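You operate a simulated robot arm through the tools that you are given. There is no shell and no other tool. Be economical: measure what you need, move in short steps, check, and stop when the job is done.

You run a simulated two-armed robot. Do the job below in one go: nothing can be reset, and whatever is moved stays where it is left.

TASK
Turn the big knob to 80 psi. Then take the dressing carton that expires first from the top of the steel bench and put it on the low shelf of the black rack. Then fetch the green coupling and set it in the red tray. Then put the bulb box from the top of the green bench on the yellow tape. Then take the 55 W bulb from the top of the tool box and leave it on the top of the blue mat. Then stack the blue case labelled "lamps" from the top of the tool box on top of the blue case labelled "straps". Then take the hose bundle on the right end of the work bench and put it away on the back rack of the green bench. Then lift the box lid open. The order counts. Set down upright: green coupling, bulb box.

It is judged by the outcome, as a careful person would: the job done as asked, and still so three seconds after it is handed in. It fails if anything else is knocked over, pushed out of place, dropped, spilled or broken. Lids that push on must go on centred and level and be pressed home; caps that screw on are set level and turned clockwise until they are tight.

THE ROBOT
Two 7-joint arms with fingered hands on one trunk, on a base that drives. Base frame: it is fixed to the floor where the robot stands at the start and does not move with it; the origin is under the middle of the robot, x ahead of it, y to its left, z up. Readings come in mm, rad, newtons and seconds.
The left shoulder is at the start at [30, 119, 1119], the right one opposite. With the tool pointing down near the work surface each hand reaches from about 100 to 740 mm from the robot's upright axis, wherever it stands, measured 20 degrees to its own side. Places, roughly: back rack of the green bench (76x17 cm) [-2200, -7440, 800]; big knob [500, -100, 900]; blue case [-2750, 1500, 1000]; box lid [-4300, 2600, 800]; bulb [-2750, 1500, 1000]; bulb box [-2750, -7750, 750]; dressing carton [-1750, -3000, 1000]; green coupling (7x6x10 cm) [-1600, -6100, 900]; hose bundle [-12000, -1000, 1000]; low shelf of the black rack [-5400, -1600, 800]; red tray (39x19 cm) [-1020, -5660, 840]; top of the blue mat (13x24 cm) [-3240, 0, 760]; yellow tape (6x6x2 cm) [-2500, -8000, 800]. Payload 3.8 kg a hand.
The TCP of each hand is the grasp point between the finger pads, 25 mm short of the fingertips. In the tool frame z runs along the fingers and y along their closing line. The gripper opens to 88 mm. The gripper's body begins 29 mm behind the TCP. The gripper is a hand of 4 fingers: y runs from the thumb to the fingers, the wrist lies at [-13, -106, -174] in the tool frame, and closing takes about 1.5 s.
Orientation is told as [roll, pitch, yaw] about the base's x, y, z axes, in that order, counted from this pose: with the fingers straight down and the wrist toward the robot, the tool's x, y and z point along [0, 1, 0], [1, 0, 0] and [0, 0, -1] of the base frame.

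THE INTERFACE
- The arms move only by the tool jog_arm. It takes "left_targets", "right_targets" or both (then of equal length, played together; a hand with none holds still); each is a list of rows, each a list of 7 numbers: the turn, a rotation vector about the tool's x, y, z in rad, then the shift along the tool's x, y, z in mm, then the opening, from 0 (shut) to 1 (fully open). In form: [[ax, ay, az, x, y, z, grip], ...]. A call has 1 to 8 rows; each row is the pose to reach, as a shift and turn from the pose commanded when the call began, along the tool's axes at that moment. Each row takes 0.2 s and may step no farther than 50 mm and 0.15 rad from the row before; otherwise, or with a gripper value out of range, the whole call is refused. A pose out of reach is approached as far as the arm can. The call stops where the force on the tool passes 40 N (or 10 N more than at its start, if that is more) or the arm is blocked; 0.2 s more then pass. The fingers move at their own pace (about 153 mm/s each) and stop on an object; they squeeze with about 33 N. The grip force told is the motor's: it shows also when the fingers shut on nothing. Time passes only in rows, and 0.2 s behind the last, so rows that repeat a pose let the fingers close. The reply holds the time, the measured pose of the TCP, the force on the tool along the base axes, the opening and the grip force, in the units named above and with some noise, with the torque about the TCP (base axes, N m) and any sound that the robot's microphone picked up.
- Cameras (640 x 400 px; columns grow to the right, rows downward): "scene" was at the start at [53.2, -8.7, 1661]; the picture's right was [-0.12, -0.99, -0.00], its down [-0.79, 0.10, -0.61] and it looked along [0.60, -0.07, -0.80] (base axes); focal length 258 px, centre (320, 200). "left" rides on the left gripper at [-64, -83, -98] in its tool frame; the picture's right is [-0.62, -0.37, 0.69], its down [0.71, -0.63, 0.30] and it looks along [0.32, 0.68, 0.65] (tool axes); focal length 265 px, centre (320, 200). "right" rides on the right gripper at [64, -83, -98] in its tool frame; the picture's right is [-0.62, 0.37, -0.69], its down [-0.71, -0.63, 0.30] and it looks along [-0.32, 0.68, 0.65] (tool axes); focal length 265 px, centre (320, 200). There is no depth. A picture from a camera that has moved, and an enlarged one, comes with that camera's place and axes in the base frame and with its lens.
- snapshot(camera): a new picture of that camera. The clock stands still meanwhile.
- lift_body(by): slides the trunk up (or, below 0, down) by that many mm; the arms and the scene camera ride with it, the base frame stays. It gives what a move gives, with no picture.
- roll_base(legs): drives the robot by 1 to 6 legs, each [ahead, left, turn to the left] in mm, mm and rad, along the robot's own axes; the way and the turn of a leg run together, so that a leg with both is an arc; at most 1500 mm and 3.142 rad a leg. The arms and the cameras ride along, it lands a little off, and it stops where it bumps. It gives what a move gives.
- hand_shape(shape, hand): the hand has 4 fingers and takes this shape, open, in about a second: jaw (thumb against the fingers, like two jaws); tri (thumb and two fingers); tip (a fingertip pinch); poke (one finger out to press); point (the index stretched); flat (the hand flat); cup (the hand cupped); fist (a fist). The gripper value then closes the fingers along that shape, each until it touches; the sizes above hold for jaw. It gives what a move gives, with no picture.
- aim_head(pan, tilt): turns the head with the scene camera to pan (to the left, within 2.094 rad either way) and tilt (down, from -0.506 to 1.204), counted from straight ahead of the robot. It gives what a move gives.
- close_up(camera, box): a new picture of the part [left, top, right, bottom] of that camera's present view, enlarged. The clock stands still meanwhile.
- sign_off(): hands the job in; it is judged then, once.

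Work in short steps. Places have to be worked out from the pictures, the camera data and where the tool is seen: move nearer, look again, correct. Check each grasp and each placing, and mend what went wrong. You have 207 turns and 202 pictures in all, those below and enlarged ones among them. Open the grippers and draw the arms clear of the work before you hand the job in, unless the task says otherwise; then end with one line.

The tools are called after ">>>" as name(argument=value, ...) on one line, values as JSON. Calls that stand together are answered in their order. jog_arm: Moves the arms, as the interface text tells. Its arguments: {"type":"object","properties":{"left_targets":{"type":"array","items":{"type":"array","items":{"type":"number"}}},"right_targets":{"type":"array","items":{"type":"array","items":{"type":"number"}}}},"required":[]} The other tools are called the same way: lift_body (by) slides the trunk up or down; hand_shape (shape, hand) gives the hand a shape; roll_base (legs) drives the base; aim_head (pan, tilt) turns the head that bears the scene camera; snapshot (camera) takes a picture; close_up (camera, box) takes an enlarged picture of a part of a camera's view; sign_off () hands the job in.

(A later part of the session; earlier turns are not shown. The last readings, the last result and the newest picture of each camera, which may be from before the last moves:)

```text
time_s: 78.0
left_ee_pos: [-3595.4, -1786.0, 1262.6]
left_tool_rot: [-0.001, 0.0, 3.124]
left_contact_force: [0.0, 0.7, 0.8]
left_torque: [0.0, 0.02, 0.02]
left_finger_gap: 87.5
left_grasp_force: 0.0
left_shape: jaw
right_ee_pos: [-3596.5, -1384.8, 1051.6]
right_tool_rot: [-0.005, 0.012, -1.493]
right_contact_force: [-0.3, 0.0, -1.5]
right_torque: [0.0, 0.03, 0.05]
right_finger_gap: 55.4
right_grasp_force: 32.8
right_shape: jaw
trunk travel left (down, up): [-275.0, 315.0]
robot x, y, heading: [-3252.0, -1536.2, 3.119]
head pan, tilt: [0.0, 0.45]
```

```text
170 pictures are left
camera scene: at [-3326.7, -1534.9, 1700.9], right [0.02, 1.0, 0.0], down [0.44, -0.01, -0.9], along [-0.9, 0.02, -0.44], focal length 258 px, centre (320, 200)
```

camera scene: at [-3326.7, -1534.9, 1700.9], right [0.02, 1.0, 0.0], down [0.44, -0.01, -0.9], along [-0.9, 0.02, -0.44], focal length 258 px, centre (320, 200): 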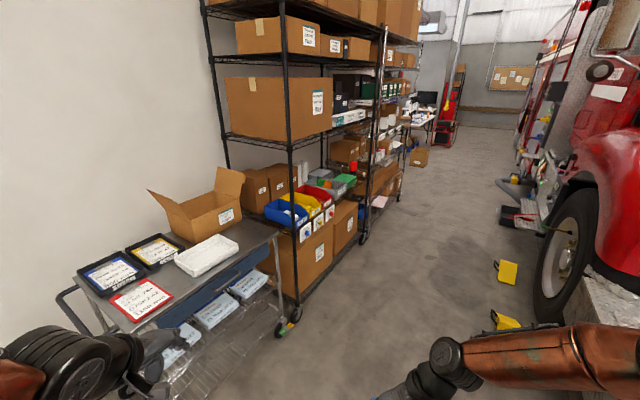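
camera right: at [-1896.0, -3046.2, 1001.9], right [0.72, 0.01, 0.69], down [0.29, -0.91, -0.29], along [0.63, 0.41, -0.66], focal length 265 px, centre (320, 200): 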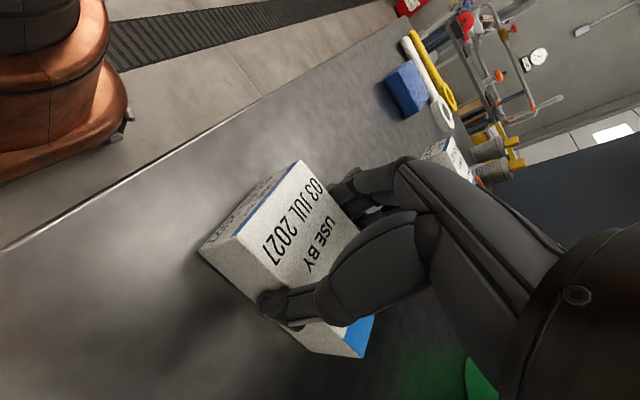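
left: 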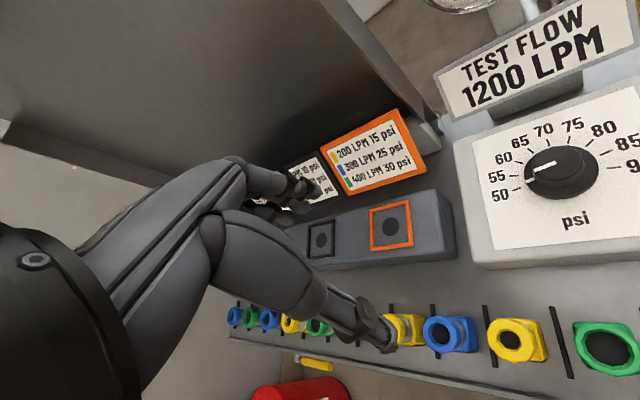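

The rack runs diagonally; its front faces roughly (+0.58, +0.81). I'll drive to about (-4900, -830) and face it.

>>> roll_base(legs=[[830, -335, 0], [830, -335, 0], [0, 0, 0.97]])

>>> aim_head(pan=0, tilt=0.6)

>>> snapshot(camera="scene")

```text
time_s: 89.5
left_ee_pos: [-4896.2, -1259.5, 1261.9]
left_tool_rot: [0.001, 0.0, -2.195]
left_contact_force: [-0.6, -0.8, 0.5]
left_torque: [-0.02, -0.01, -0.01]
left_finger_gap: 87.8
left_grasp_force: 0.1
left_shape: jaw
right_ee_pos: [-5224.3, -1030.8, 1051.8]
right_tool_rot: [-0.007, 0.013, -0.529]
right_contact_force: [0.5, -0.4, -1.7]
right_torque: [0.0, 0.0, 0.03]
right_finger_gap: 55.2
right_grasp_force: 33.1
right_shape: jaw
trunk travel left (down, up): [-275.0, 315.0]
robot x, y, heading: [-4907.5, -839.2, -2.2]
head pan, tilt: [0.0, 0.45]
```

```text
time_s: 90.2
left_ee_pos: [-4895.7, -1259.5, 1261.2]
left_tool_rot: [0.0, 0.001, -2.195]
left_contact_force: [0.0, 0.3, 0.3]
left_torque: [0.01, 0.01, 0.01]
left_finger_gap: 87.6
left_grasp_force: 0.1
left_shape: jaw
right_ee_pos: [-5225.0, -1029.2, 1052.0]
right_tool_rot: [-0.004, 0.014, -0.528]
right_contact_force: [0.1, 0.9, -1.2]
right_torque: [0.01, 0.01, 0.01]
right_finger_gap: 55.3
right_grasp_force: 33.2
right_shape: jaw
trunk travel left (down, up): [-275.0, 315.0]
robot x, y, heading: [-4904.8, -834.4, -2.205]
head pan, tilt: [0.0, 0.6]
```

```text
169 pictures are left
camera scene: at [-4945.8, -892.2, 1687.4], right [-0.81, 0.58, 0.0], down [0.33, 0.46, -0.83], along [-0.48, -0.67, -0.56], focal length 258 px, centre (320, 200)
```

scene: 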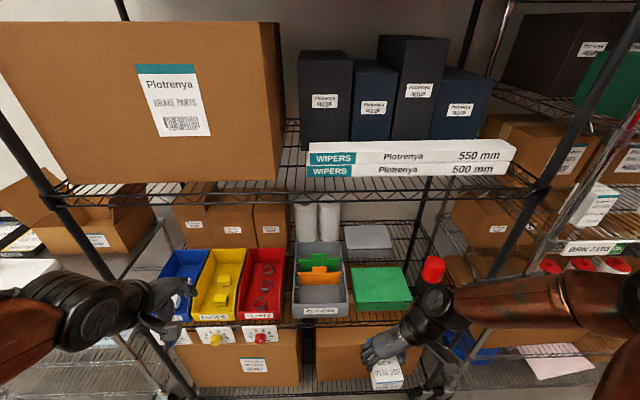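

The shelf is packed with bins, but there may be room by the green box. I'll check with the right camera.

>>> snapshot(camera="right")

>>> snapshot(camera="left")

>>> close_up(camera="scene", box=[270, 180, 470, 340])

```text
168 pictures are left
camera right: at [-5265.3, -934.1, 1151.0], right [0.01, -0.72, 0.69], down [-0.91, -0.3, -0.29], along [0.42, -0.62, -0.66], focal length 265 px, centre (320, 200)
```

right: 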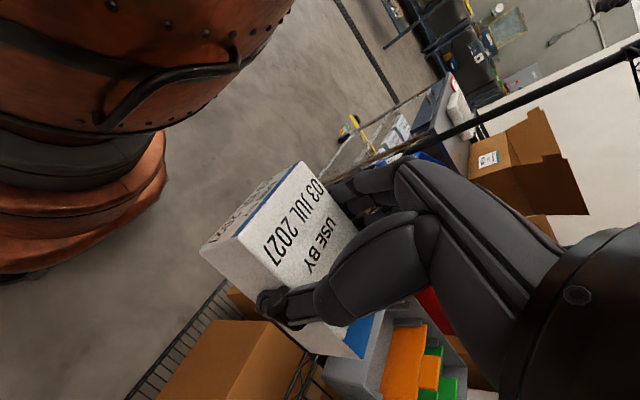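

```text
167 pictures are left
camera left: at [-4898.2, -1153.0, 1360.7], right [-0.29, 0.66, -0.69], down [0.95, 0.09, -0.3], along [-0.14, -0.74, -0.65], focal length 265 px, centre (320, 200)
```

left: 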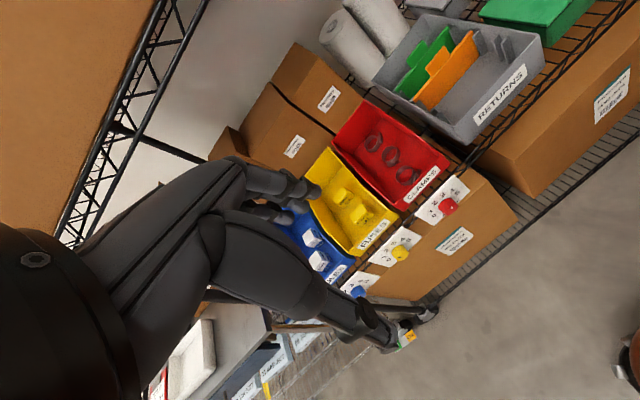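

```text
2.50 times, centred on (370, 260) of scene
camera zoom: at [-4945.8, -892.2, 1687.4], right [-0.81, 0.58, 0.0], down [0.33, 0.46, -0.83], along [-0.48, -0.67, -0.56], focal length 645 px, centre (195, 50)
```

zoom: 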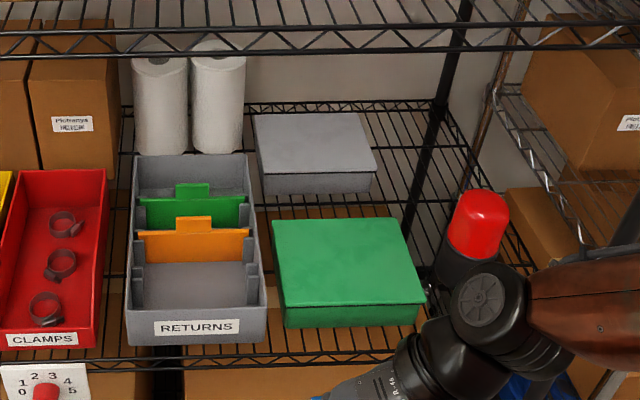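

I'll move the right hand aside and up to see the free zone right of the green box.

>>> jog_arm(right_targets=[[0, 0, 0, 15, -40, -20, 0], [0, 0, 0, 30, -80, -40, 0], [0, 0, 0, 45, -120, -60, 0], [0, 0, 0, 60, -160, -80, 0], [0, 0, 0, 60, -200, -100, 0], [0, 0, 0, 60, -240, -120, 0]])

>>> close_up(camera="scene", box=[270, 180, 510, 350])

```text
time_s: 91.6
left_ee_pos: [-4895.0, -1258.4, 1262.6]
left_tool_rot: [-0.002, 0.0, -2.196]
left_contact_force: [0.7, -0.1, 0.1]
left_torque: [-0.04, 0.02, -0.02]
left_finger_gap: 87.6
left_grasp_force: 0.0
left_shape: jaw
right_ee_pos: [-5404.1, -857.1, 1174.6]
right_tool_rot: [-0.005, 0.009, -0.531]
right_contact_force: [-0.3, -1.1, -0.4]
right_torque: [0.0, -0.03, -0.04]
right_finger_gap: 55.6
right_grasp_force: 32.7
right_shape: jaw
trunk travel left (down, up): [-275.0, 315.0]
robot x, y, heading: [-4903.7, -835.3, -2.193]
head pan, tilt: [0.0, 0.6]
```

```text
2.35 times, centred on (390, 265) of scene
camera zoom: at [-4946.5, -891.4, 1687.3], right [-0.81, 0.58, 0.0], down [0.33, 0.46, -0.83], along [-0.48, -0.67, -0.56], focal length 607 px, centre (155, 47)
```

zoom: 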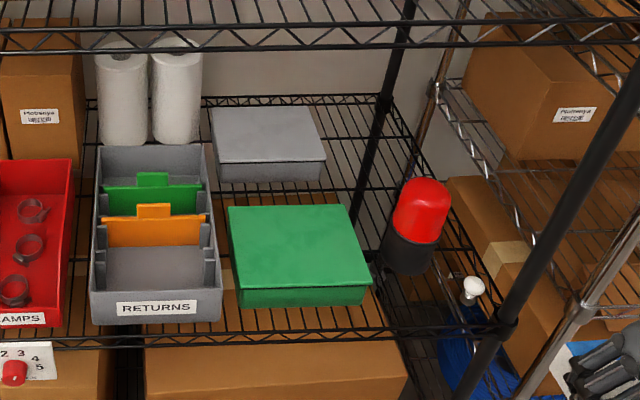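

The free zone on the shelf is front right, between the green box and the front post and in front of the red-topped bottle. I'll swing the carton round so its long side lies across the shelf.

>>> jog_arm(right_targets=[[0, 0, 0.145, -11, 29, 10, 0], [0, 0, 0.29, -22, 58, 20, 0], [0, 0, 0.435, -33, 87, 30, 0], [0, 0, 0.58, -45, 116, 40, 0], [0, 0, 0.725, -56, 145, 50, 0], [0, 0, 0.87, -68, 174, 60, 0], [0, 0, 1.015, -80, 203, 70, 0], [0, 0, 1.16, -91, 232, 80, 0]])

>>> jog_arm(right_targets=[[0, 0, 0.13, 0, 0, 0, 0], [0, 0, 0.26, 0, 0, 0, 0], [0, 0, 0.39, 0, 0, 0, 0], [0, 0, 0.51, 0, 0, 0, 0]])

>>> roll_base(legs=[[0, -230, 0]])

>>> snapshot(camera="right")

>>> snapshot(camera="scene")

```text
time_s: 93.4
left_ee_pos: [-4896.4, -1260.3, 1261.3]
left_tool_rot: [-0.001, 0.001, -2.195]
left_contact_force: [-0.2, 0.1, -0.7]
left_torque: [-0.01, 0.01, -0.01]
left_finger_gap: 87.7
left_grasp_force: 0.0
left_shape: jaw
right_ee_pos: [-5247.6, -1053.4, 1091.6]
right_tool_rot: [-0.013, 0.001, -1.692]
right_contact_force: [0.8, 0.2, -0.5]
right_torque: [-0.03, -0.02, 0.0]
right_finger_gap: 55.3
right_grasp_force: 32.5
right_shape: jaw
trunk travel left (down, up): [-275.0, 315.0]
robot x, y, heading: [-4904.5, -838.9, -2.198]
head pan, tilt: [0.0, 0.6]
```

```text
time_s: 94.4
left_ee_pos: [-4895.2, -1258.8, 1259.9]
left_tool_rot: [-0.001, 0.0, -2.196]
left_contact_force: [-0.5, -0.2, 0.0]
left_torque: [-0.01, -0.01, 0.04]
left_finger_gap: 87.7
left_grasp_force: 0.0
left_shape: jaw
right_ee_pos: [-5252.2, -1059.6, 1091.2]
right_tool_rot: [-0.013, -0.004, -2.202]
right_contact_force: [0.3, -0.2, -0.8]
right_torque: [0.01, 0.01, 0.02]
right_finger_gap: 55.1
right_grasp_force: 33.2
right_shape: jaw
right hand out of reach, approached as far as the arm can: row 3, 4
trunk travel left (down, up): [-275.0, 315.0]
robot x, y, heading: [-4909.8, -836.2, -2.195]
head pan, tilt: [0.0, 0.6]
```

```text
time_s: 96.2
left_ee_pos: [-5086.3, -1120.6, 1261.6]
left_tool_rot: [0.001, 0.0, -2.198]
left_contact_force: [0.4, 0.0, 0.8]
left_torque: [-0.01, -0.04, -0.06]
left_finger_gap: 87.9
left_grasp_force: 0.0
left_shape: jaw
right_ee_pos: [-5443.9, -921.1, 1092.8]
right_tool_rot: [-0.011, -0.003, -2.2]
right_contact_force: [-0.5, 0.2, -1.7]
right_torque: [0.03, 0.01, 0.02]
right_finger_gap: 54.9
right_grasp_force: 32.6
right_shape: jaw
trunk travel left (down, up): [-275.0, 315.0]
robot x, y, heading: [-5094.9, -704.0, -2.197]
head pan, tilt: [0.0, 0.6]
```

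```text
164 pictures are left
camera right: at [-5342.5, -892.3, 1189.3], right [-0.71, 0.07, 0.7], down [-0.21, 0.93, -0.3], along [-0.67, -0.36, -0.65], focal length 265 px, centre (320, 200)
```

right: 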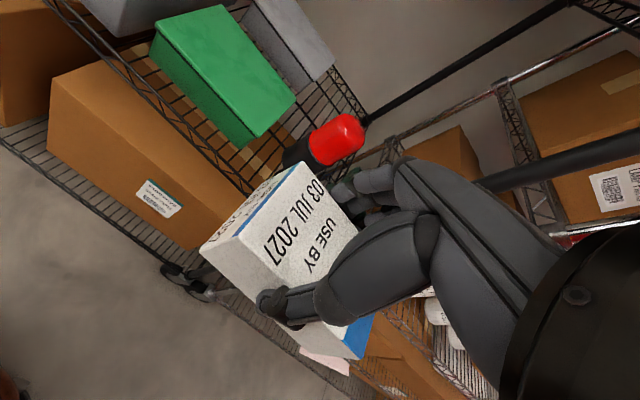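

```text
163 pictures are left
camera scene: at [-5136.8, -754.2, 1687.3], right [-0.81, 0.59, 0.0], down [0.33, 0.46, -0.82], along [-0.48, -0.67, -0.57], focal length 258 px, centre (320, 200)
```

scene: 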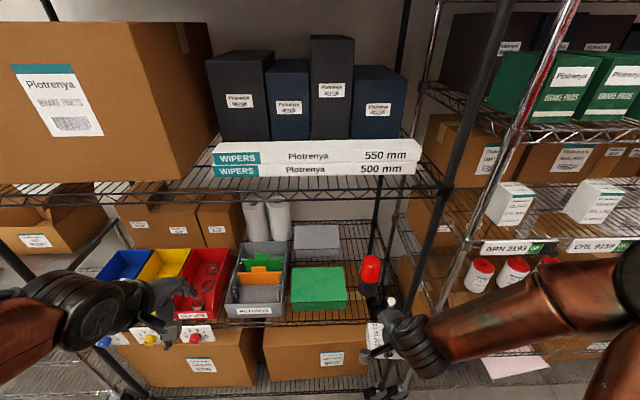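

>>> close_up(camera="scene", box=[280, 240, 420, 340])

```text
4.00 times, centred on (350, 290) of scene
camera zoom: at [-5136.8, -754.2, 1687.3], right [-0.81, 0.59, 0.0], down [0.33, 0.46, -0.82], along [-0.48, -0.67, -0.57], focal length 1032 px, centre (200, -160)
```

zoom: 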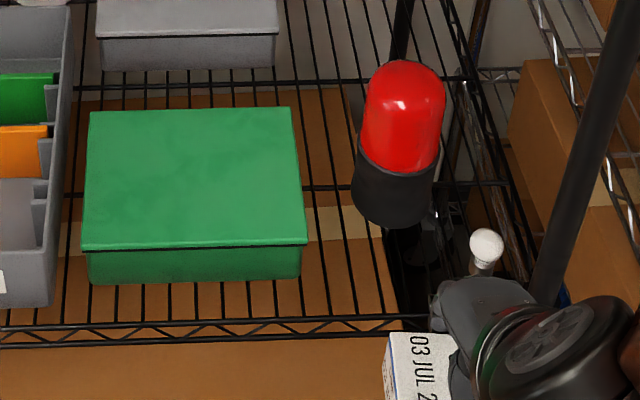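

Shelf surface is at about z 815. The target carton centre is about (-5580, -1103), clear of the green box, bottle and post. I'll drive 100 mm closer and re-check.

>>> roll_base(legs=[[100, 0, 0]])

```text
time_s: 97.3
left_ee_pos: [-5145.6, -1200.5, 1261.5]
left_tool_rot: [0.0, 0.0, -2.2]
left_contact_force: [-0.5, -1.1, 1.0]
left_torque: [0.02, -0.01, 0.02]
left_finger_gap: 87.7
left_grasp_force: 0.2
left_shape: jaw
right_ee_pos: [-5501.3, -1000.5, 1091.9]
right_tool_rot: [-0.012, -0.005, -2.203]
right_contact_force: [-0.3, -0.2, -0.5]
right_torque: [0.04, 0.04, -0.02]
right_finger_gap: 55.2
right_grasp_force: 32.8
right_shape: jaw
trunk travel left (down, up): [-275.0, 315.0]
robot x, y, heading: [-5153.8, -778.4, -2.203]
head pan, tilt: [0.0, 0.6]
```

>>> jog_arm(right_targets=[[0.005, 0.012, 0, -1, 33, 25, 0], [0.005, 0.012, 0, -2, 66, 50, 0], [0.005, 0.012, 0, -3, 99, 75, 0], [0.005, 0.012, 0, -3, 129, 100, 0], [0.005, 0.012, 0, -3, 129, 140, 0], [0.005, 0.012, 0, -3, 129, 175, 0]])

>>> snapshot(camera="right")

>>> close_up(camera="scene", box=[280, 220, 460, 380])

```text
time_s: 98.7
left_ee_pos: [-5143.5, -1200.5, 1263.1]
left_tool_rot: [0.0, -0.002, -2.199]
left_contact_force: [0.7, 0.0, 0.1]
left_torque: [-0.01, 0.04, 0.01]
left_finger_gap: 87.4
left_grasp_force: 0.1
left_shape: jaw
right_ee_pos: [-5580.4, -1100.2, 917.2]
right_tool_rot: [0.001, 0.001, -2.203]
right_contact_force: [0.3, -0.5, -0.9]
right_torque: [-0.01, -0.02, 0.0]
right_finger_gap: 55.0
right_grasp_force: 33.1
right_shape: jaw
trunk travel left (down, up): [-275.0, 315.0]
robot x, y, heading: [-5152.1, -777.2, -2.201]
head pan, tilt: [0.0, 0.6]
```

```text
161 pictures are left
camera right: at [-5481.0, -1071.9, 1016.2], right [-0.72, 0.07, 0.69], down [-0.2, 0.93, -0.3], along [-0.67, -0.36, -0.65], focal length 265 px, centre (320, 200)
```

right: 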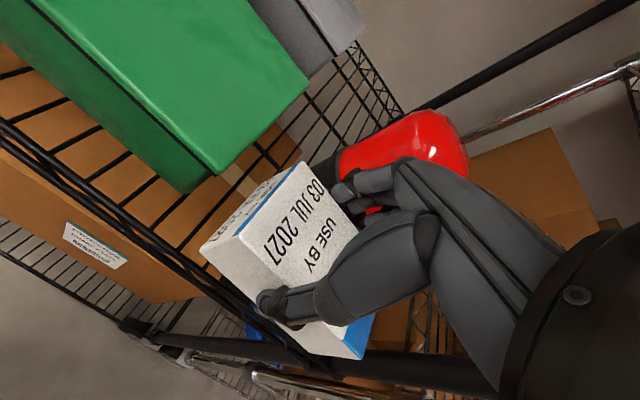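

```text
2.50 times, centred on (370, 300) of scene
camera zoom: at [-5193.9, -834.4, 1687.3], right [-0.81, 0.59, 0.0], down [0.33, 0.46, -0.82], along [-0.48, -0.67, -0.57], focal length 645 px, centre (195, -50)
```

zoom: 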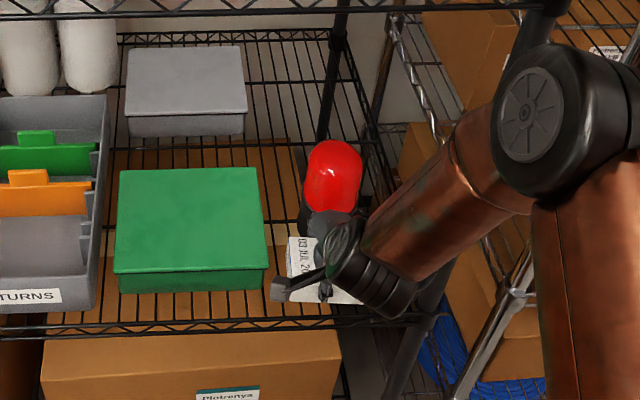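

The carton is above the zone with its front edge at about the rail. I'll shift 6 mm inward and lower to near contact.

>>> jog_arm(right_targets=[[0, 0, 0, 0, 6, 25, 0], [0, 0, 0, 0, 6, 45, 0], [0, 0, 0, 0, 6, 55, 0], [0, 0, 0, 0, 6, 60, 0]])

>>> close_up(camera="scene", box=[280, 220, 460, 380])

>>> snapshot(camera="right")

```text
time_s: 99.7
left_ee_pos: [-5144.3, -1200.6, 1261.7]
left_tool_rot: [-0.001, 0.001, -2.2]
left_contact_force: [0.1, 0.6, 0.4]
left_torque: [0.0, -0.04, 0.04]
left_finger_gap: 87.8
left_grasp_force: 0.1
left_shape: jaw
right_ee_pos: [-5583.4, -1106.6, 856.4]
right_tool_rot: [0.0, -0.001, -2.203]
right_contact_force: [0.0, -0.1, -0.4]
right_torque: [0.01, -0.05, -0.01]
right_finger_gap: 55.2
right_grasp_force: 32.5
right_shape: jaw
trunk travel left (down, up): [-275.0, 315.0]
robot x, y, heading: [-5153.2, -776.0, -2.2]
head pan, tilt: [0.0, 0.6]
```

```text
2.50 times, centred on (370, 300) of scene
camera zoom: at [-5193.4, -834.0, 1687.3], right [-0.81, 0.59, 0.0], down [0.33, 0.46, -0.82], along [-0.48, -0.67, -0.57], focal length 645 px, centre (195, -50)
```

zoom: 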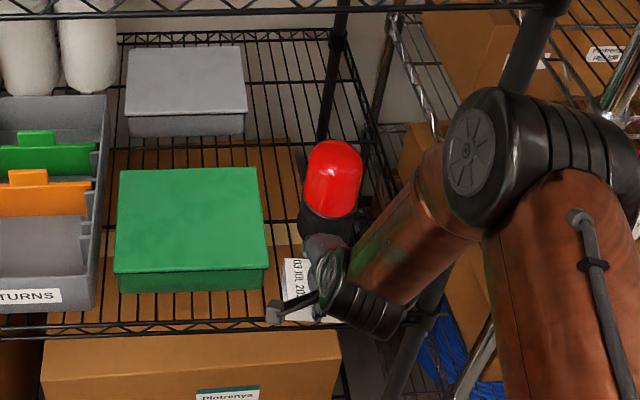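

```text
158 pictures are left
camera right: at [-5484.6, -1077.2, 955.7], right [-0.72, 0.07, 0.69], down [-0.2, 0.93, -0.3], along [-0.67, -0.36, -0.65], focal length 265 px, centre (320, 200)
```

right: 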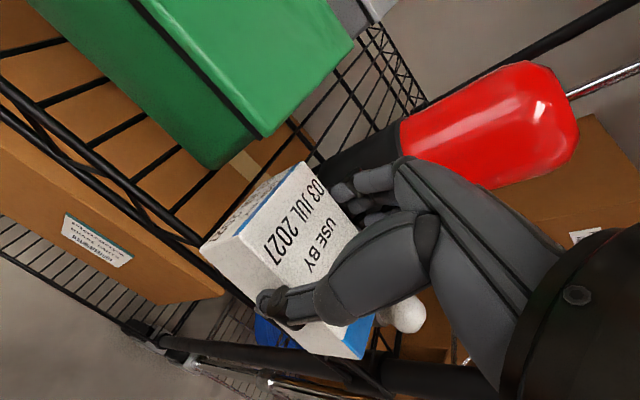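

Still above the shelf, so I'll keep lowering in small steps until it touches.

>>> jog_arm(right_targets=[[0, 0, 0, 0, 0, 4, 0], [0, 0, 0, 0, 0, 8, 0], [0, 0, 0, 0, 0, 12, 0]])

```text
time_s: 100.5
left_ee_pos: [-5144.0, -1200.0, 1261.6]
left_tool_rot: [0.0, 0.0, -2.197]
left_contact_force: [0.0, -1.2, 0.4]
left_torque: [0.0, 0.01, 0.0]
left_finger_gap: 87.4
left_grasp_force: 0.2
left_shape: jaw
right_ee_pos: [-5583.3, -1107.0, 845.5]
right_tool_rot: [0.0, 0.002, -2.203]
right_contact_force: [0.4, -0.2, -1.2]
right_torque: [-0.03, -0.01, 0.01]
right_finger_gap: 55.1
right_grasp_force: 32.5
right_shape: jaw
trunk travel left (down, up): [-275.0, 315.0]
robot x, y, heading: [-5153.6, -779.0, -2.197]
head pan, tilt: [0.0, 0.6]
```

>>> jog_arm(right_targets=[[0, 0, 0, 0, 0, 3, 0], [0, 0, 0, 0, 0, 6, 0], [0, 0, 0, 0, 0, 9, 0], [0, 0, 0, 0, 0, 12, 0]])

>>> snapshot(camera="right")

```text
time_s: 101.7
left_ee_pos: [-5142.5, -1198.4, 1262.4]
left_tool_rot: [-0.001, -0.001, -2.2]
left_contact_force: [0.2, 0.0, -0.3]
left_torque: [0.01, 0.01, 0.0]
left_finger_gap: 87.6
left_grasp_force: 0.1
left_shape: jaw
right_ee_pos: [-5586.2, -1108.7, 840.3]
right_tool_rot: [0.0, -0.016, -2.203]
right_contact_force: [4.6, 7.9, 26.5]
right_torque: [0.42, -0.29, 0.0]
right_finger_gap: 53.0
right_grasp_force: 33.3
right_shape: jaw
trunk travel left (down, up): [-275.0, 315.0]
robot x, y, heading: [-5147.7, -777.2, -2.201]
head pan, tilt: [0.0, 0.6]
stopped in row 4 (right hand): the force on the tool passed its limit at 41 N (the readings are from after the stop); the commanded pose is now the measured one
```

```text
157 pictures are left
camera right: at [-5485.8, -1079.4, 936.9], right [-0.71, 0.08, 0.7], down [-0.21, 0.93, -0.31], along [-0.67, -0.37, -0.64], focal length 265 px, centre (320, 200)
```

right: 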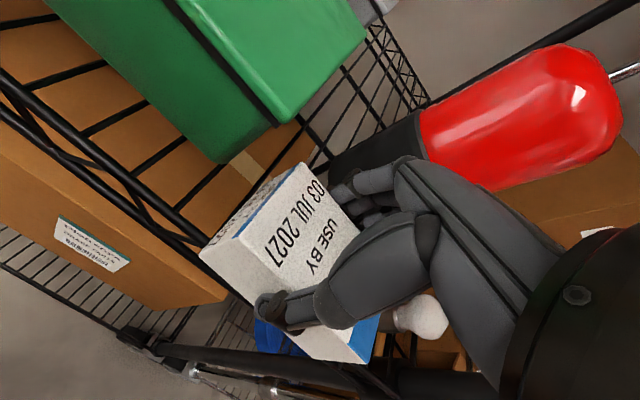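

Contact: the carton rests on the shelf. I'll open only slightly, because the bottle is close behind, and lift straight up.

>>> jog_arm(right_targets=[[0, 0, 0, 0, 0, -1, 0.72], [0, 0, 0, 0, 0, -1, 0.72], [0, 0, 0, 0, 0, -1, 0.72], [0, 0, 0, 0, 0, -15, 0.72], [0, 0, 0, 0, 0, -40, 0.72], [0, 0, 0, 0, 0, -80, 0.72]])

>>> snapshot(camera="right")

```text
time_s: 103.0
left_ee_pos: [-5142.4, -1200.1, 1263.2]
left_tool_rot: [0.001, 0.0, -2.199]
left_contact_force: [0.6, 0.2, -0.4]
left_torque: [0.03, -0.02, -0.03]
left_finger_gap: 87.7
left_grasp_force: 0.0
left_shape: jaw
right_ee_pos: [-5586.6, -1106.2, 917.7]
right_tool_rot: [-0.001, -0.008, -2.203]
right_contact_force: [-0.3, 0.0, -0.2]
right_torque: [-0.01, 0.02, -0.02]
right_finger_gap: 63.3
right_grasp_force: 0.1
right_shape: jaw
trunk travel left (down, up): [-275.0, 315.0]
robot x, y, heading: [-5154.1, -777.1, -2.199]
head pan, tilt: [0.0, 0.6]
```

```text
156 pictures are left
camera right: at [-5485.9, -1078.0, 1014.6], right [-0.71, 0.07, 0.7], down [-0.21, 0.93, -0.31], along [-0.67, -0.36, -0.65], focal length 265 px, centre (320, 200)
```

right: 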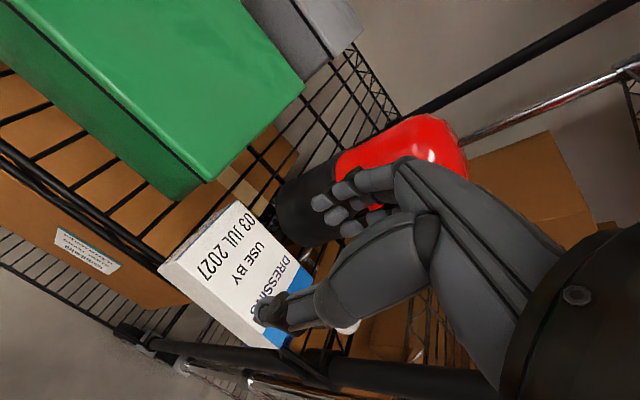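

The carton lies flat on the low shelf and the bottle is untouched. I'll pull back and drive across the room toward the coupling bench.

>>> jog_arm(right_targets=[[0, 0, 0, 0, 0, -40, 0.72], [0, 0, 0, 0, -30, -80, 0.72], [0, 0, 0, 0, -70, -120, 1], [0, 0, 0, 0, -110, -150, 1], [0, 0, 0, 0, -150, -180, 1], [0, 0, 0, 0, -190, -200, 1], [0, 0, 0, 0, -210, -200, 1]])

>>> roll_base(legs=[[-170, 0, 0], [0, 1500, 0], [0, 1500, 0], [0, 250, 0], [700, 0, 0], [1000, 1000, 0]])

>>> aim_head(pan=0.8, tilt=0.45)

>>> snapshot(camera="scene")

```text
refused: row 3 steps farther than a row can; nothing moved
```

```text
time_s: 130.2
left_ee_pos: [-2566.8, -4957.2, 1261.5]
left_tool_rot: [-0.001, -0.001, -2.183]
left_contact_force: [-0.1, 0.4, -0.1]
left_torque: [0.01, 0.01, 0.0]
left_finger_gap: 87.5
left_grasp_force: 0.2
left_shape: jaw
right_ee_pos: [-3010.6, -4871.9, 916.8]
right_tool_rot: [-0.001, -0.01, -2.189]
right_contact_force: [-0.4, 1.0, 0.1]
right_torque: [-0.02, -0.01, -0.02]
right_finger_gap: 63.3
right_grasp_force: 0.0
right_shape: jaw
trunk travel left (down, up): [-275.0, 315.0]
robot x, y, heading: [-2582.0, -4533.4, -2.189]
head pan, tilt: [0.0, 0.6]
```

```text
time_s: 131.4
left_ee_pos: [-2567.2, -4957.2, 1261.1]
left_tool_rot: [0.0, -0.001, -2.186]
left_contact_force: [0.1, 0.4, -0.4]
left_torque: [0.01, 0.03, -0.02]
left_finger_gap: 87.7
left_grasp_force: 0.1
left_shape: jaw
right_ee_pos: [-3009.4, -4870.9, 916.2]
right_tool_rot: [-0.001, -0.011, -2.188]
right_contact_force: [-0.1, 0.4, -0.3]
right_torque: [0.0, 0.0, -0.02]
right_finger_gap: 63.2
right_grasp_force: 0.1
right_shape: jaw
trunk travel left (down, up): [-275.0, 315.0]
robot x, y, heading: [-2584.1, -4534.9, -2.186]
head pan, tilt: [0.799, 0.45]
```

```text
155 pictures are left
camera scene: at [-2552.9, -4609.8, 1700.9], right [-0.98, -0.18, 0.0], down [-0.08, 0.43, -0.9], along [0.17, -0.88, -0.44], focal length 258 px, centre (320, 200)
```

scene: 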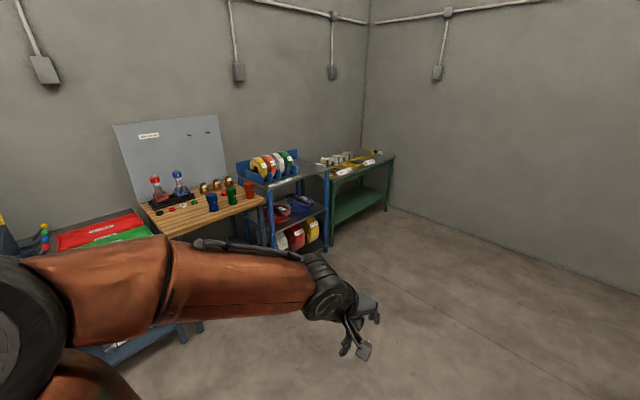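

The arm retraction row was refused, but the base backed straight out without any bump or force. I'll retract the hand properly now, then turn toward the wooden bench with the green coupling.

>>> jog_arm(right_targets=[[0, 0, 0, 0, -20, -35, 0.8], [0, 0, 0, 0, -40, -70, 0.9], [0, 0, 0, 0, -65, -105, 1], [0, 0, 0, 0, -90, -140, 1], [0, 0, 0, 0, -115, -175, 1], [0, 0, 0, 0, -140, -210, 1], [0, 0, 0, 0, -160, -240, 1]])

>>> roll_base(legs=[[0, 0, 1.566], [900, -600, 0]])

>>> aim_head(pan=0.1, tilt=0.55)

>>> snapshot(camera="scene")

```text
time_s: 133.0
left_ee_pos: [-2565.7, -4957.1, 1261.7]
left_tool_rot: [0.0, -0.001, -2.185]
left_contact_force: [-0.4, 0.3, 0.1]
left_torque: [-0.02, -0.01, -0.03]
left_finger_gap: 87.3
left_grasp_force: 0.0
left_shape: jaw
right_ee_pos: [-2925.4, -4750.3, 1159.6]
right_tool_rot: [0.002, -0.007, -2.191]
right_contact_force: [0.2, 0.4, 1.0]
right_torque: [-0.02, 0.04, -0.01]
right_finger_gap: 87.6
right_grasp_force: 0.1
right_shape: jaw
right hand out of reach, approached as far as the arm can: row 6, 7
trunk travel left (down, up): [-275.0, 315.0]
robot x, y, heading: [-2586.2, -4531.8, -2.183]
head pan, tilt: [0.799, 0.45]
```

```text
time_s: 142.4
left_ee_pos: [-1742.5, -5530.0, 1261.5]
left_tool_rot: [-0.001, 0.001, -0.586]
left_contact_force: [0.0, 0.2, 0.1]
left_torque: [-0.01, 0.0, -0.03]
left_finger_gap: 87.4
left_grasp_force: 0.0
left_shape: jaw
right_ee_pos: [-1939.3, -5893.7, 1159.4]
right_tool_rot: [0.0, -0.007, -0.592]
right_contact_force: [0.1, -0.1, 0.1]
right_torque: [-0.01, -0.02, -0.01]
right_finger_gap: 87.8
right_grasp_force: 0.1
right_shape: jaw
trunk travel left (down, up): [-275.0, 315.0]
robot x, y, heading: [-2166.6, -5552.4, -0.58]
head pan, tilt: [0.799, 0.45]
```

```text
time_s: 143.5
left_ee_pos: [-1743.8, -5530.3, 1261.2]
left_tool_rot: [0.0, 0.0, -0.588]
left_contact_force: [0.4, 0.3, -0.2]
left_torque: [-0.03, -0.04, -0.01]
left_finger_gap: 87.5
left_grasp_force: 0.1
left_shape: jaw
right_ee_pos: [-1939.5, -5894.2, 1160.4]
right_tool_rot: [0.001, -0.006, -0.594]
right_contact_force: [1.3, -1.2, 0.5]
right_torque: [-0.02, 0.02, 0.01]
right_finger_gap: 87.7
right_grasp_force: 0.1
right_shape: jaw
trunk travel left (down, up): [-275.0, 315.0]
robot x, y, heading: [-2167.9, -5550.7, -0.591]
head pan, tilt: [0.099, 0.55]
```

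```text
154 pictures are left
camera scene: at [-2102.2, -5583.8, 1691.8], right [-0.47, -0.88, 0.0], down [-0.46, 0.25, -0.85], along [0.75, -0.4, -0.52], focal length 258 px, centre (320, 200)
```

scene: 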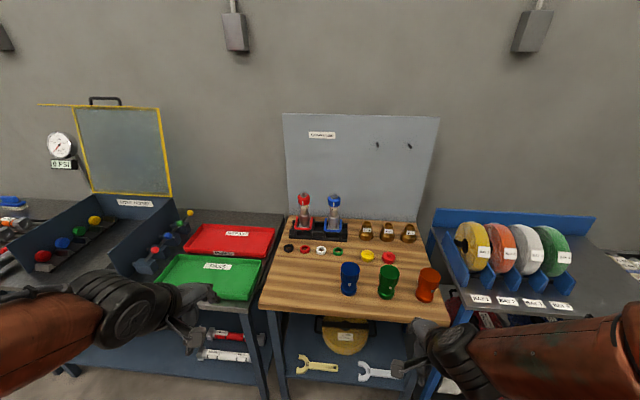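

The green coupling stands on the wooden bench and the red tray is on the bench to the left. I'll zoom in on both.

>>> close_up(camera="scene", box=[320, 240, 460, 330])

>>> close_up(camera="scene", box=[150, 200, 290, 310])

>>> snapshot(camera="right")

```text
4.44 times, centred on (390, 285) of scene
camera zoom: at [-2102.2, -5583.8, 1691.8], right [-0.47, -0.88, 0.0], down [-0.46, 0.25, -0.85], along [0.75, -0.4, -0.52], focal length 1146 px, centre (9, -178)
```

zoom: 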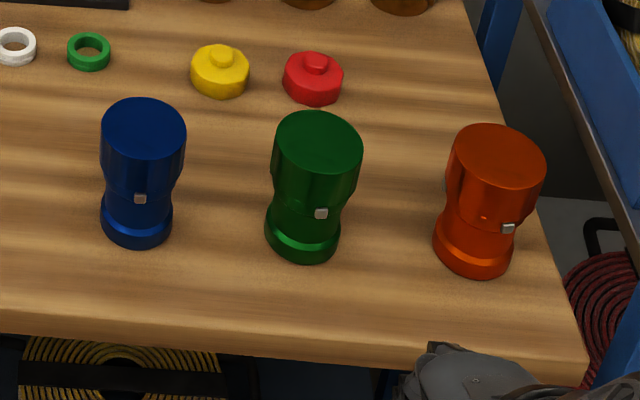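

```text
3.64 times, centred on (220, 255) of scene
camera zoom: at [-2102.2, -5583.8, 1691.8], right [-0.47, -0.88, 0.0], down [-0.46, 0.25, -0.85], along [0.75, -0.4, -0.52], focal length 938 px, centre (684, 0)
```

zoom: 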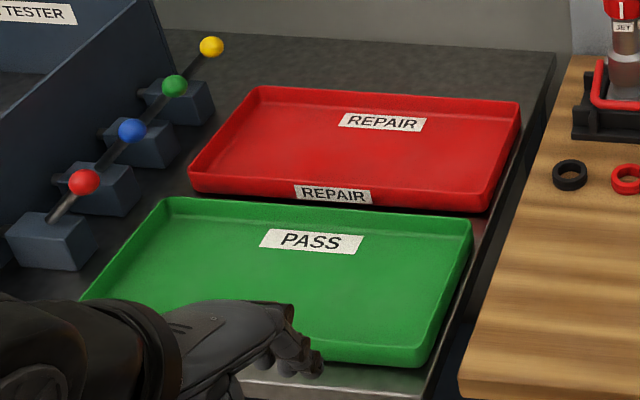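

```text
151 pictures are left
camera right: at [-1975.1, -5793.7, 1257.6], right [-0.04, -0.72, 0.7], down [-0.92, -0.24, -0.31], along [0.39, -0.65, -0.65], focal length 265 px, centre (320, 200)
```

right: 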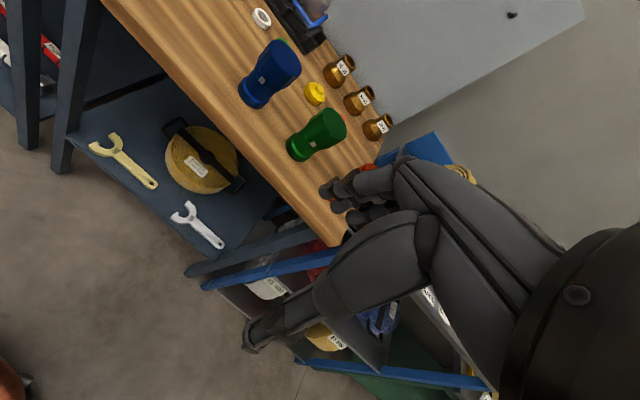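

The coupling top centre is about (-1649, -6102, 997), standing on a surface at ~897. I'll drive 230 mm closer and line up the right hand above it.

>>> roll_base(legs=[[230, 0, 0]])

```text
time_s: 145.2
left_ee_pos: [-1554.4, -5654.7, 1262.6]
left_tool_rot: [0.0, -0.001, -0.588]
left_contact_force: [-0.5, -0.1, 0.1]
left_torque: [0.0, 0.0, 0.01]
left_finger_gap: 87.7
left_grasp_force: 0.1
left_shape: jaw
right_ee_pos: [-1749.7, -6019.3, 1159.1]
right_tool_rot: [0.0, -0.008, -0.592]
right_contact_force: [0.3, 0.2, 0.5]
right_torque: [0.03, 0.02, -0.04]
right_finger_gap: 87.9
right_grasp_force: 0.1
right_shape: jaw
trunk travel left (down, up): [-275.0, 315.0]
robot x, y, heading: [-1974.8, -5681.0, -0.584]
head pan, tilt: [0.099, 0.55]
```

>>> jog_arm(right_targets=[[0.008, 0, 0, -4, 35, 10, 1], [0.008, 0, 0, -8, 70, 25, 1], [0.008, 0, 0, -12, 105, 50, 1], [0.008, 0, 0, -12, 130, 90, 1]])

>>> snapshot(camera="right")

>>> snapshot(camera="scene")

```text
time_s: 146.2
left_ee_pos: [-1553.5, -5654.6, 1262.1]
left_tool_rot: [0.001, 0.001, -0.588]
left_contact_force: [-0.4, -0.2, 0.0]
left_torque: [0.0, 0.0, 0.0]
left_finger_gap: 87.6
left_grasp_force: 0.2
left_shape: jaw
right_ee_pos: [-1647.2, -6104.5, 1071.5]
right_tool_rot: [-0.002, 0.002, -0.593]
right_contact_force: [-0.2, -0.1, 0.1]
right_torque: [0.03, -0.01, -0.01]
right_finger_gap: 87.9
right_grasp_force: 0.0
right_shape: jaw
trunk travel left (down, up): [-275.0, 315.0]
robot x, y, heading: [-1974.3, -5680.0, -0.589]
head pan, tilt: [0.099, 0.55]
```

```text
150 pictures are left
camera right: at [-1681.6, -6004.6, 1169.9], right [-0.04, -0.72, 0.69], down [-0.92, -0.24, -0.3], along [0.38, -0.65, -0.66], focal length 265 px, centre (320, 200)
```

right: 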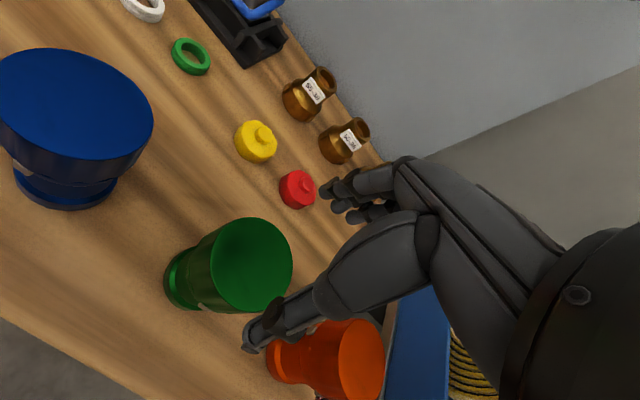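

```text
149 pictures are left
camera scene: at [-1911.4, -5711.1, 1691.7], right [-0.47, -0.88, 0.0], down [-0.46, 0.25, -0.85], along [0.75, -0.4, -0.52], focal length 258 px, centre (320, 200)
```

scene: 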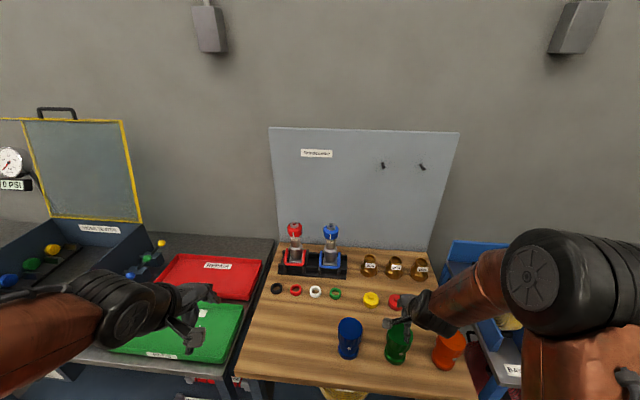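

Aligned within 4 mm. I'll descend around the coupling's upper body and close.

>>> jog_arm(right_targets=[[0, 0, 0, 0, -4, 40, 1], [0, 0, 0, 0, -4, 75, 1], [0, 0, 0, 0, -4, 95, 1], [0, 0, 0, 0, -4, 95, 0], [0, 0, 0, 0, -4, 95, 0], [0, 0, 0, 0, -4, 95, 0], [0, 0, 0, 0, -4, 95, 0]])

>>> jog_arm(right_targets=[[0, 0, 0, 0, 0, -40, 0], [0, 0, 0, 0, 0, -80, 0], [0, 0, 0, 0, 0, -120, 0], [0, 0, 0, 0, -40, -140, 0], [0, 0, 0, 0, -80, -150, 0]])

>>> snapshot(camera="scene")

```text
time_s: 147.9
left_ee_pos: [-1555.8, -5653.5, 1261.7]
left_tool_rot: [0.002, -0.002, -0.588]
left_contact_force: [-1.2, -0.4, 0.0]
left_torque: [-0.01, 0.01, 0.01]
left_finger_gap: 87.4
left_grasp_force: 0.1
left_shape: jaw
right_ee_pos: [-1647.6, -6101.4, 980.9]
right_tool_rot: [-0.001, -0.019, -0.594]
right_contact_force: [0.1, 2.5, 19.3]
right_torque: [0.09, -0.12, -0.03]
right_finger_gap: 63.7
right_grasp_force: 32.9
right_shape: jaw
trunk travel left (down, up): [-275.0, 315.0]
robot x, y, heading: [-1976.8, -5679.0, -0.59]
head pan, tilt: [0.099, 0.55]
stopped in row 7 (right hand): the force on the tool passed its limit at 40 N (the readings are from after the stop); the commanded pose is now the measured one
```

```text
time_s: 149.1
left_ee_pos: [-1555.0, -5654.4, 1261.7]
left_tool_rot: [0.0, -0.002, -0.588]
left_contact_force: [-0.2, 0.5, 0.1]
left_torque: [-0.01, -0.04, -0.01]
left_finger_gap: 87.6
left_grasp_force: 0.1
left_shape: jaw
right_ee_pos: [-1718.0, -6054.7, 1125.8]
right_tool_rot: [-0.001, -0.013, -0.595]
right_contact_force: [0.0, 0.8, -4.2]
right_torque: [0.03, -0.03, -0.01]
right_finger_gap: 64.6
right_grasp_force: 32.8
right_shape: jaw
trunk travel left (down, up): [-275.0, 315.0]
robot x, y, heading: [-1976.3, -5679.7, -0.588]
head pan, tilt: [0.099, 0.55]
```

```text
148 pictures are left
camera scene: at [-1914.0, -5709.5, 1691.9], right [-0.47, -0.88, 0.0], down [-0.46, 0.24, -0.85], along [0.75, -0.4, -0.52], focal length 258 px, centre (320, 200)
```

scene: 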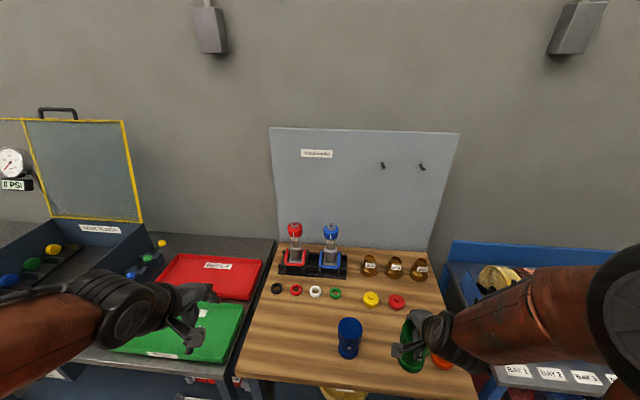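

The coupling is lifted upright in the grip. I'll strafe left to bring the red tray in front of the right hand.

>>> roll_base(legs=[[70, 690, 0]])

>>> aim_head(pan=-0.1, tilt=0.6)

>>> snapshot(camera="scene")

>>> snapshot(camera="right")

```text
time_s: 152.9
left_ee_pos: [-1117.2, -5123.8, 1261.3]
left_tool_rot: [0.002, 0.0, -0.588]
left_contact_force: [-0.5, -0.2, -1.0]
left_torque: [0.02, -0.01, 0.01]
left_finger_gap: 87.6
left_grasp_force: 0.1
left_shape: jaw
right_ee_pos: [-1279.2, -5525.9, 1126.3]
right_tool_rot: [-0.002, -0.012, -0.594]
right_contact_force: [0.1, 0.5, -4.0]
right_torque: [0.02, 0.01, 0.0]
right_finger_gap: 64.7
right_grasp_force: 33.4
right_shape: jaw
trunk travel left (down, up): [-275.0, 315.0]
robot x, y, heading: [-1538.1, -5150.0, -0.588]
head pan, tilt: [0.099, 0.55]
```

```text
time_s: 153.6
left_ee_pos: [-1115.5, -5125.9, 1261.0]
left_tool_rot: [0.001, 0.0, -0.585]
left_contact_force: [0.4, -0.1, 0.3]
left_torque: [0.04, -0.04, 0.0]
left_finger_gap: 87.8
left_grasp_force: 0.0
left_shape: jaw
right_ee_pos: [-1279.7, -5526.0, 1126.9]
right_tool_rot: [0.0, -0.011, -0.594]
right_contact_force: [0.0, 0.5, -3.0]
right_torque: [0.03, -0.02, 0.01]
right_finger_gap: 64.9
right_grasp_force: 32.9
right_shape: jaw
trunk travel left (down, up): [-275.0, 315.0]
robot x, y, heading: [-1536.0, -5149.0, -0.588]
head pan, tilt: [-0.099, 0.6]
```

```text
147 pictures are left
camera scene: at [-1486.6, -5194.4, 1687.3], right [-0.63, -0.77, 0.0], down [-0.44, 0.36, -0.82], along [0.64, -0.52, -0.57], focal length 258 px, centre (320, 200)
```

scene: 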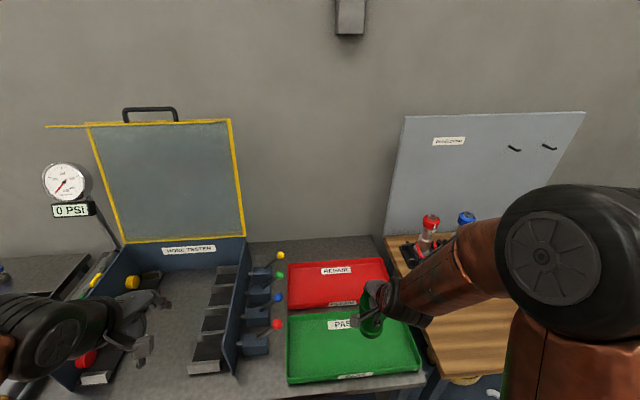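

```text
146 pictures are left
camera right: at [-1315.2, -5425.8, 1223.7], right [-0.05, -0.72, 0.7], down [-0.92, -0.24, -0.31], along [0.39, -0.66, -0.65], focal length 265 px, centre (320, 200)
```

right: 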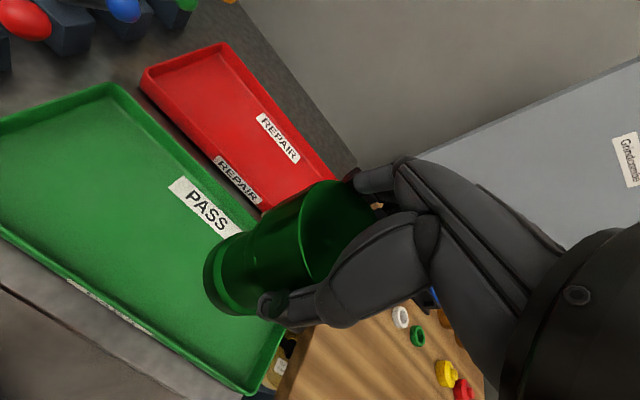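

The tray floor is at z≈841, centred near (-1025, -5658). I'll extend the coupling over the tray, slightly front of centre.

>>> jog_arm(right_targets=[[0.011, 0, 0, 5, 43, 5, 0], [0.011, 0, 0, 11, 86, 10, 0], [0.011, 0, 0, 16, 129, 20, 0], [0.011, 0, 0, 22, 172, 40, 0], [0.011, 0, 0, 27, 215, 60, 0], [0.011, 0, 0, 33, 257, 80, 0]])

>>> snapshot(camera="right")

>>> snapshot(camera="scene")

```text
time_s: 155.0
left_ee_pos: [-1115.0, -5126.6, 1261.1]
left_tool_rot: [0.001, 0.002, -0.586]
left_contact_force: [-0.1, -0.4, 0.4]
left_torque: [-0.03, -0.03, -0.01]
left_finger_gap: 87.5
left_grasp_force: 0.1
left_shape: jaw
right_ee_pos: [-1044.3, -5642.8, 1044.2]
right_tool_rot: [-0.001, 0.003, -0.594]
right_contact_force: [-0.1, 0.2, -4.4]
right_torque: [0.02, -0.02, -0.04]
right_finger_gap: 64.7
right_grasp_force: 33.4
right_shape: jaw
trunk travel left (down, up): [-275.0, 315.0]
robot x, y, heading: [-1539.4, -5144.8, -0.583]
head pan, tilt: [-0.099, 0.6]
```

```text
145 pictures are left
camera right: at [-1079.0, -5543.5, 1143.7], right [-0.04, -0.72, 0.69], down [-0.92, -0.24, -0.3], along [0.38, -0.65, -0.66], focal length 265 px, centre (320, 200)
```

right: 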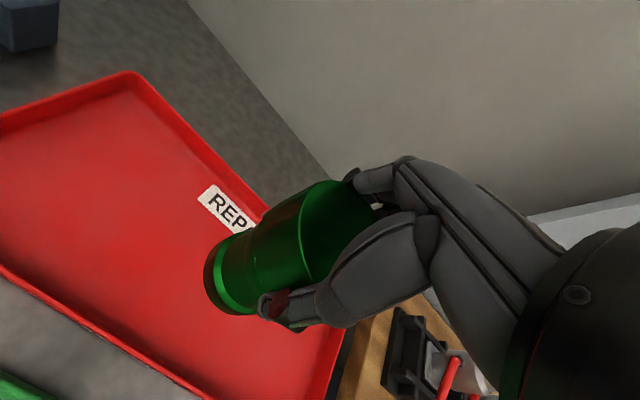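

```text
144 pictures are left
camera scene: at [-1484.4, -5195.6, 1687.2], right [-0.63, -0.77, 0.0], down [-0.44, 0.36, -0.82], along [0.64, -0.52, -0.57], focal length 258 px, centre (320, 200)
```

scene: 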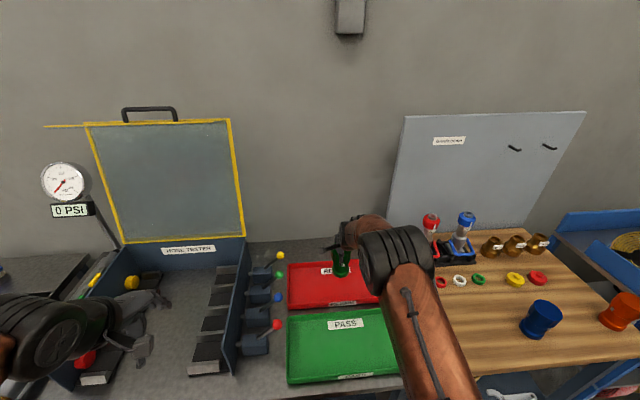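

Over the tray. Lowering.

>>> jog_arm(right_targets=[[0, 0, 0, 0, 0, 40, 0], [0, 0, 0, 0, 0, 80, 0], [0, 0, 0, 0, 0, 100, 0], [0, 0, 0, 0, 0, 106, 0], [0, 0, 0, 0, 0, 112, 0], [0, 0, 0, 0, 0, 116, 0]])

>>> snapshot(camera="right")

```text
time_s: 156.5
left_ee_pos: [-1119.0, -5123.6, 1263.1]
left_tool_rot: [-0.002, -0.002, -0.587]
left_contact_force: [0.7, -0.5, 0.7]
left_torque: [0.02, 0.01, -0.01]
left_finger_gap: 87.5
left_grasp_force: 0.0
left_shape: jaw
right_ee_pos: [-1040.7, -5645.6, 944.8]
right_tool_rot: [0.002, -0.024, -0.591]
right_contact_force: [-7.8, 5.6, 22.7]
right_torque: [0.27, 0.52, -0.04]
right_finger_gap: 63.5
right_grasp_force: 33.4
right_shape: jaw
trunk travel left (down, up): [-275.0, 315.0]
robot x, y, heading: [-1541.1, -5149.0, -0.589]
head pan, tilt: [-0.099, 0.6]
stopped in row 6 (right hand): the force on the tool passed its limit at 41 N (the readings are from after the stop); the commanded pose is now the measured one
```

```text
143 pictures are left
camera right: at [-1077.5, -5544.6, 1041.6], right [-0.06, -0.71, 0.7], down [-0.92, -0.24, -0.32], along [0.4, -0.66, -0.64], focal length 265 px, centre (320, 200)
```

right: 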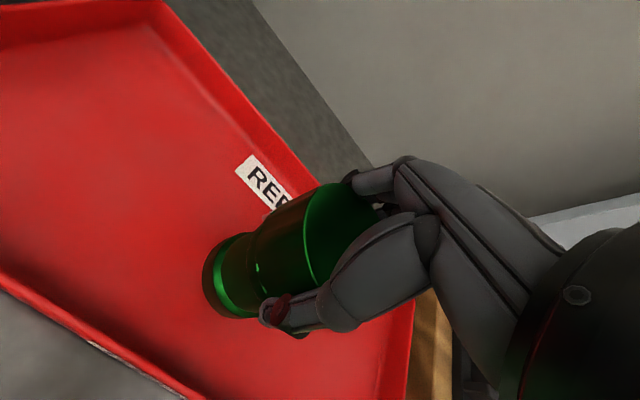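

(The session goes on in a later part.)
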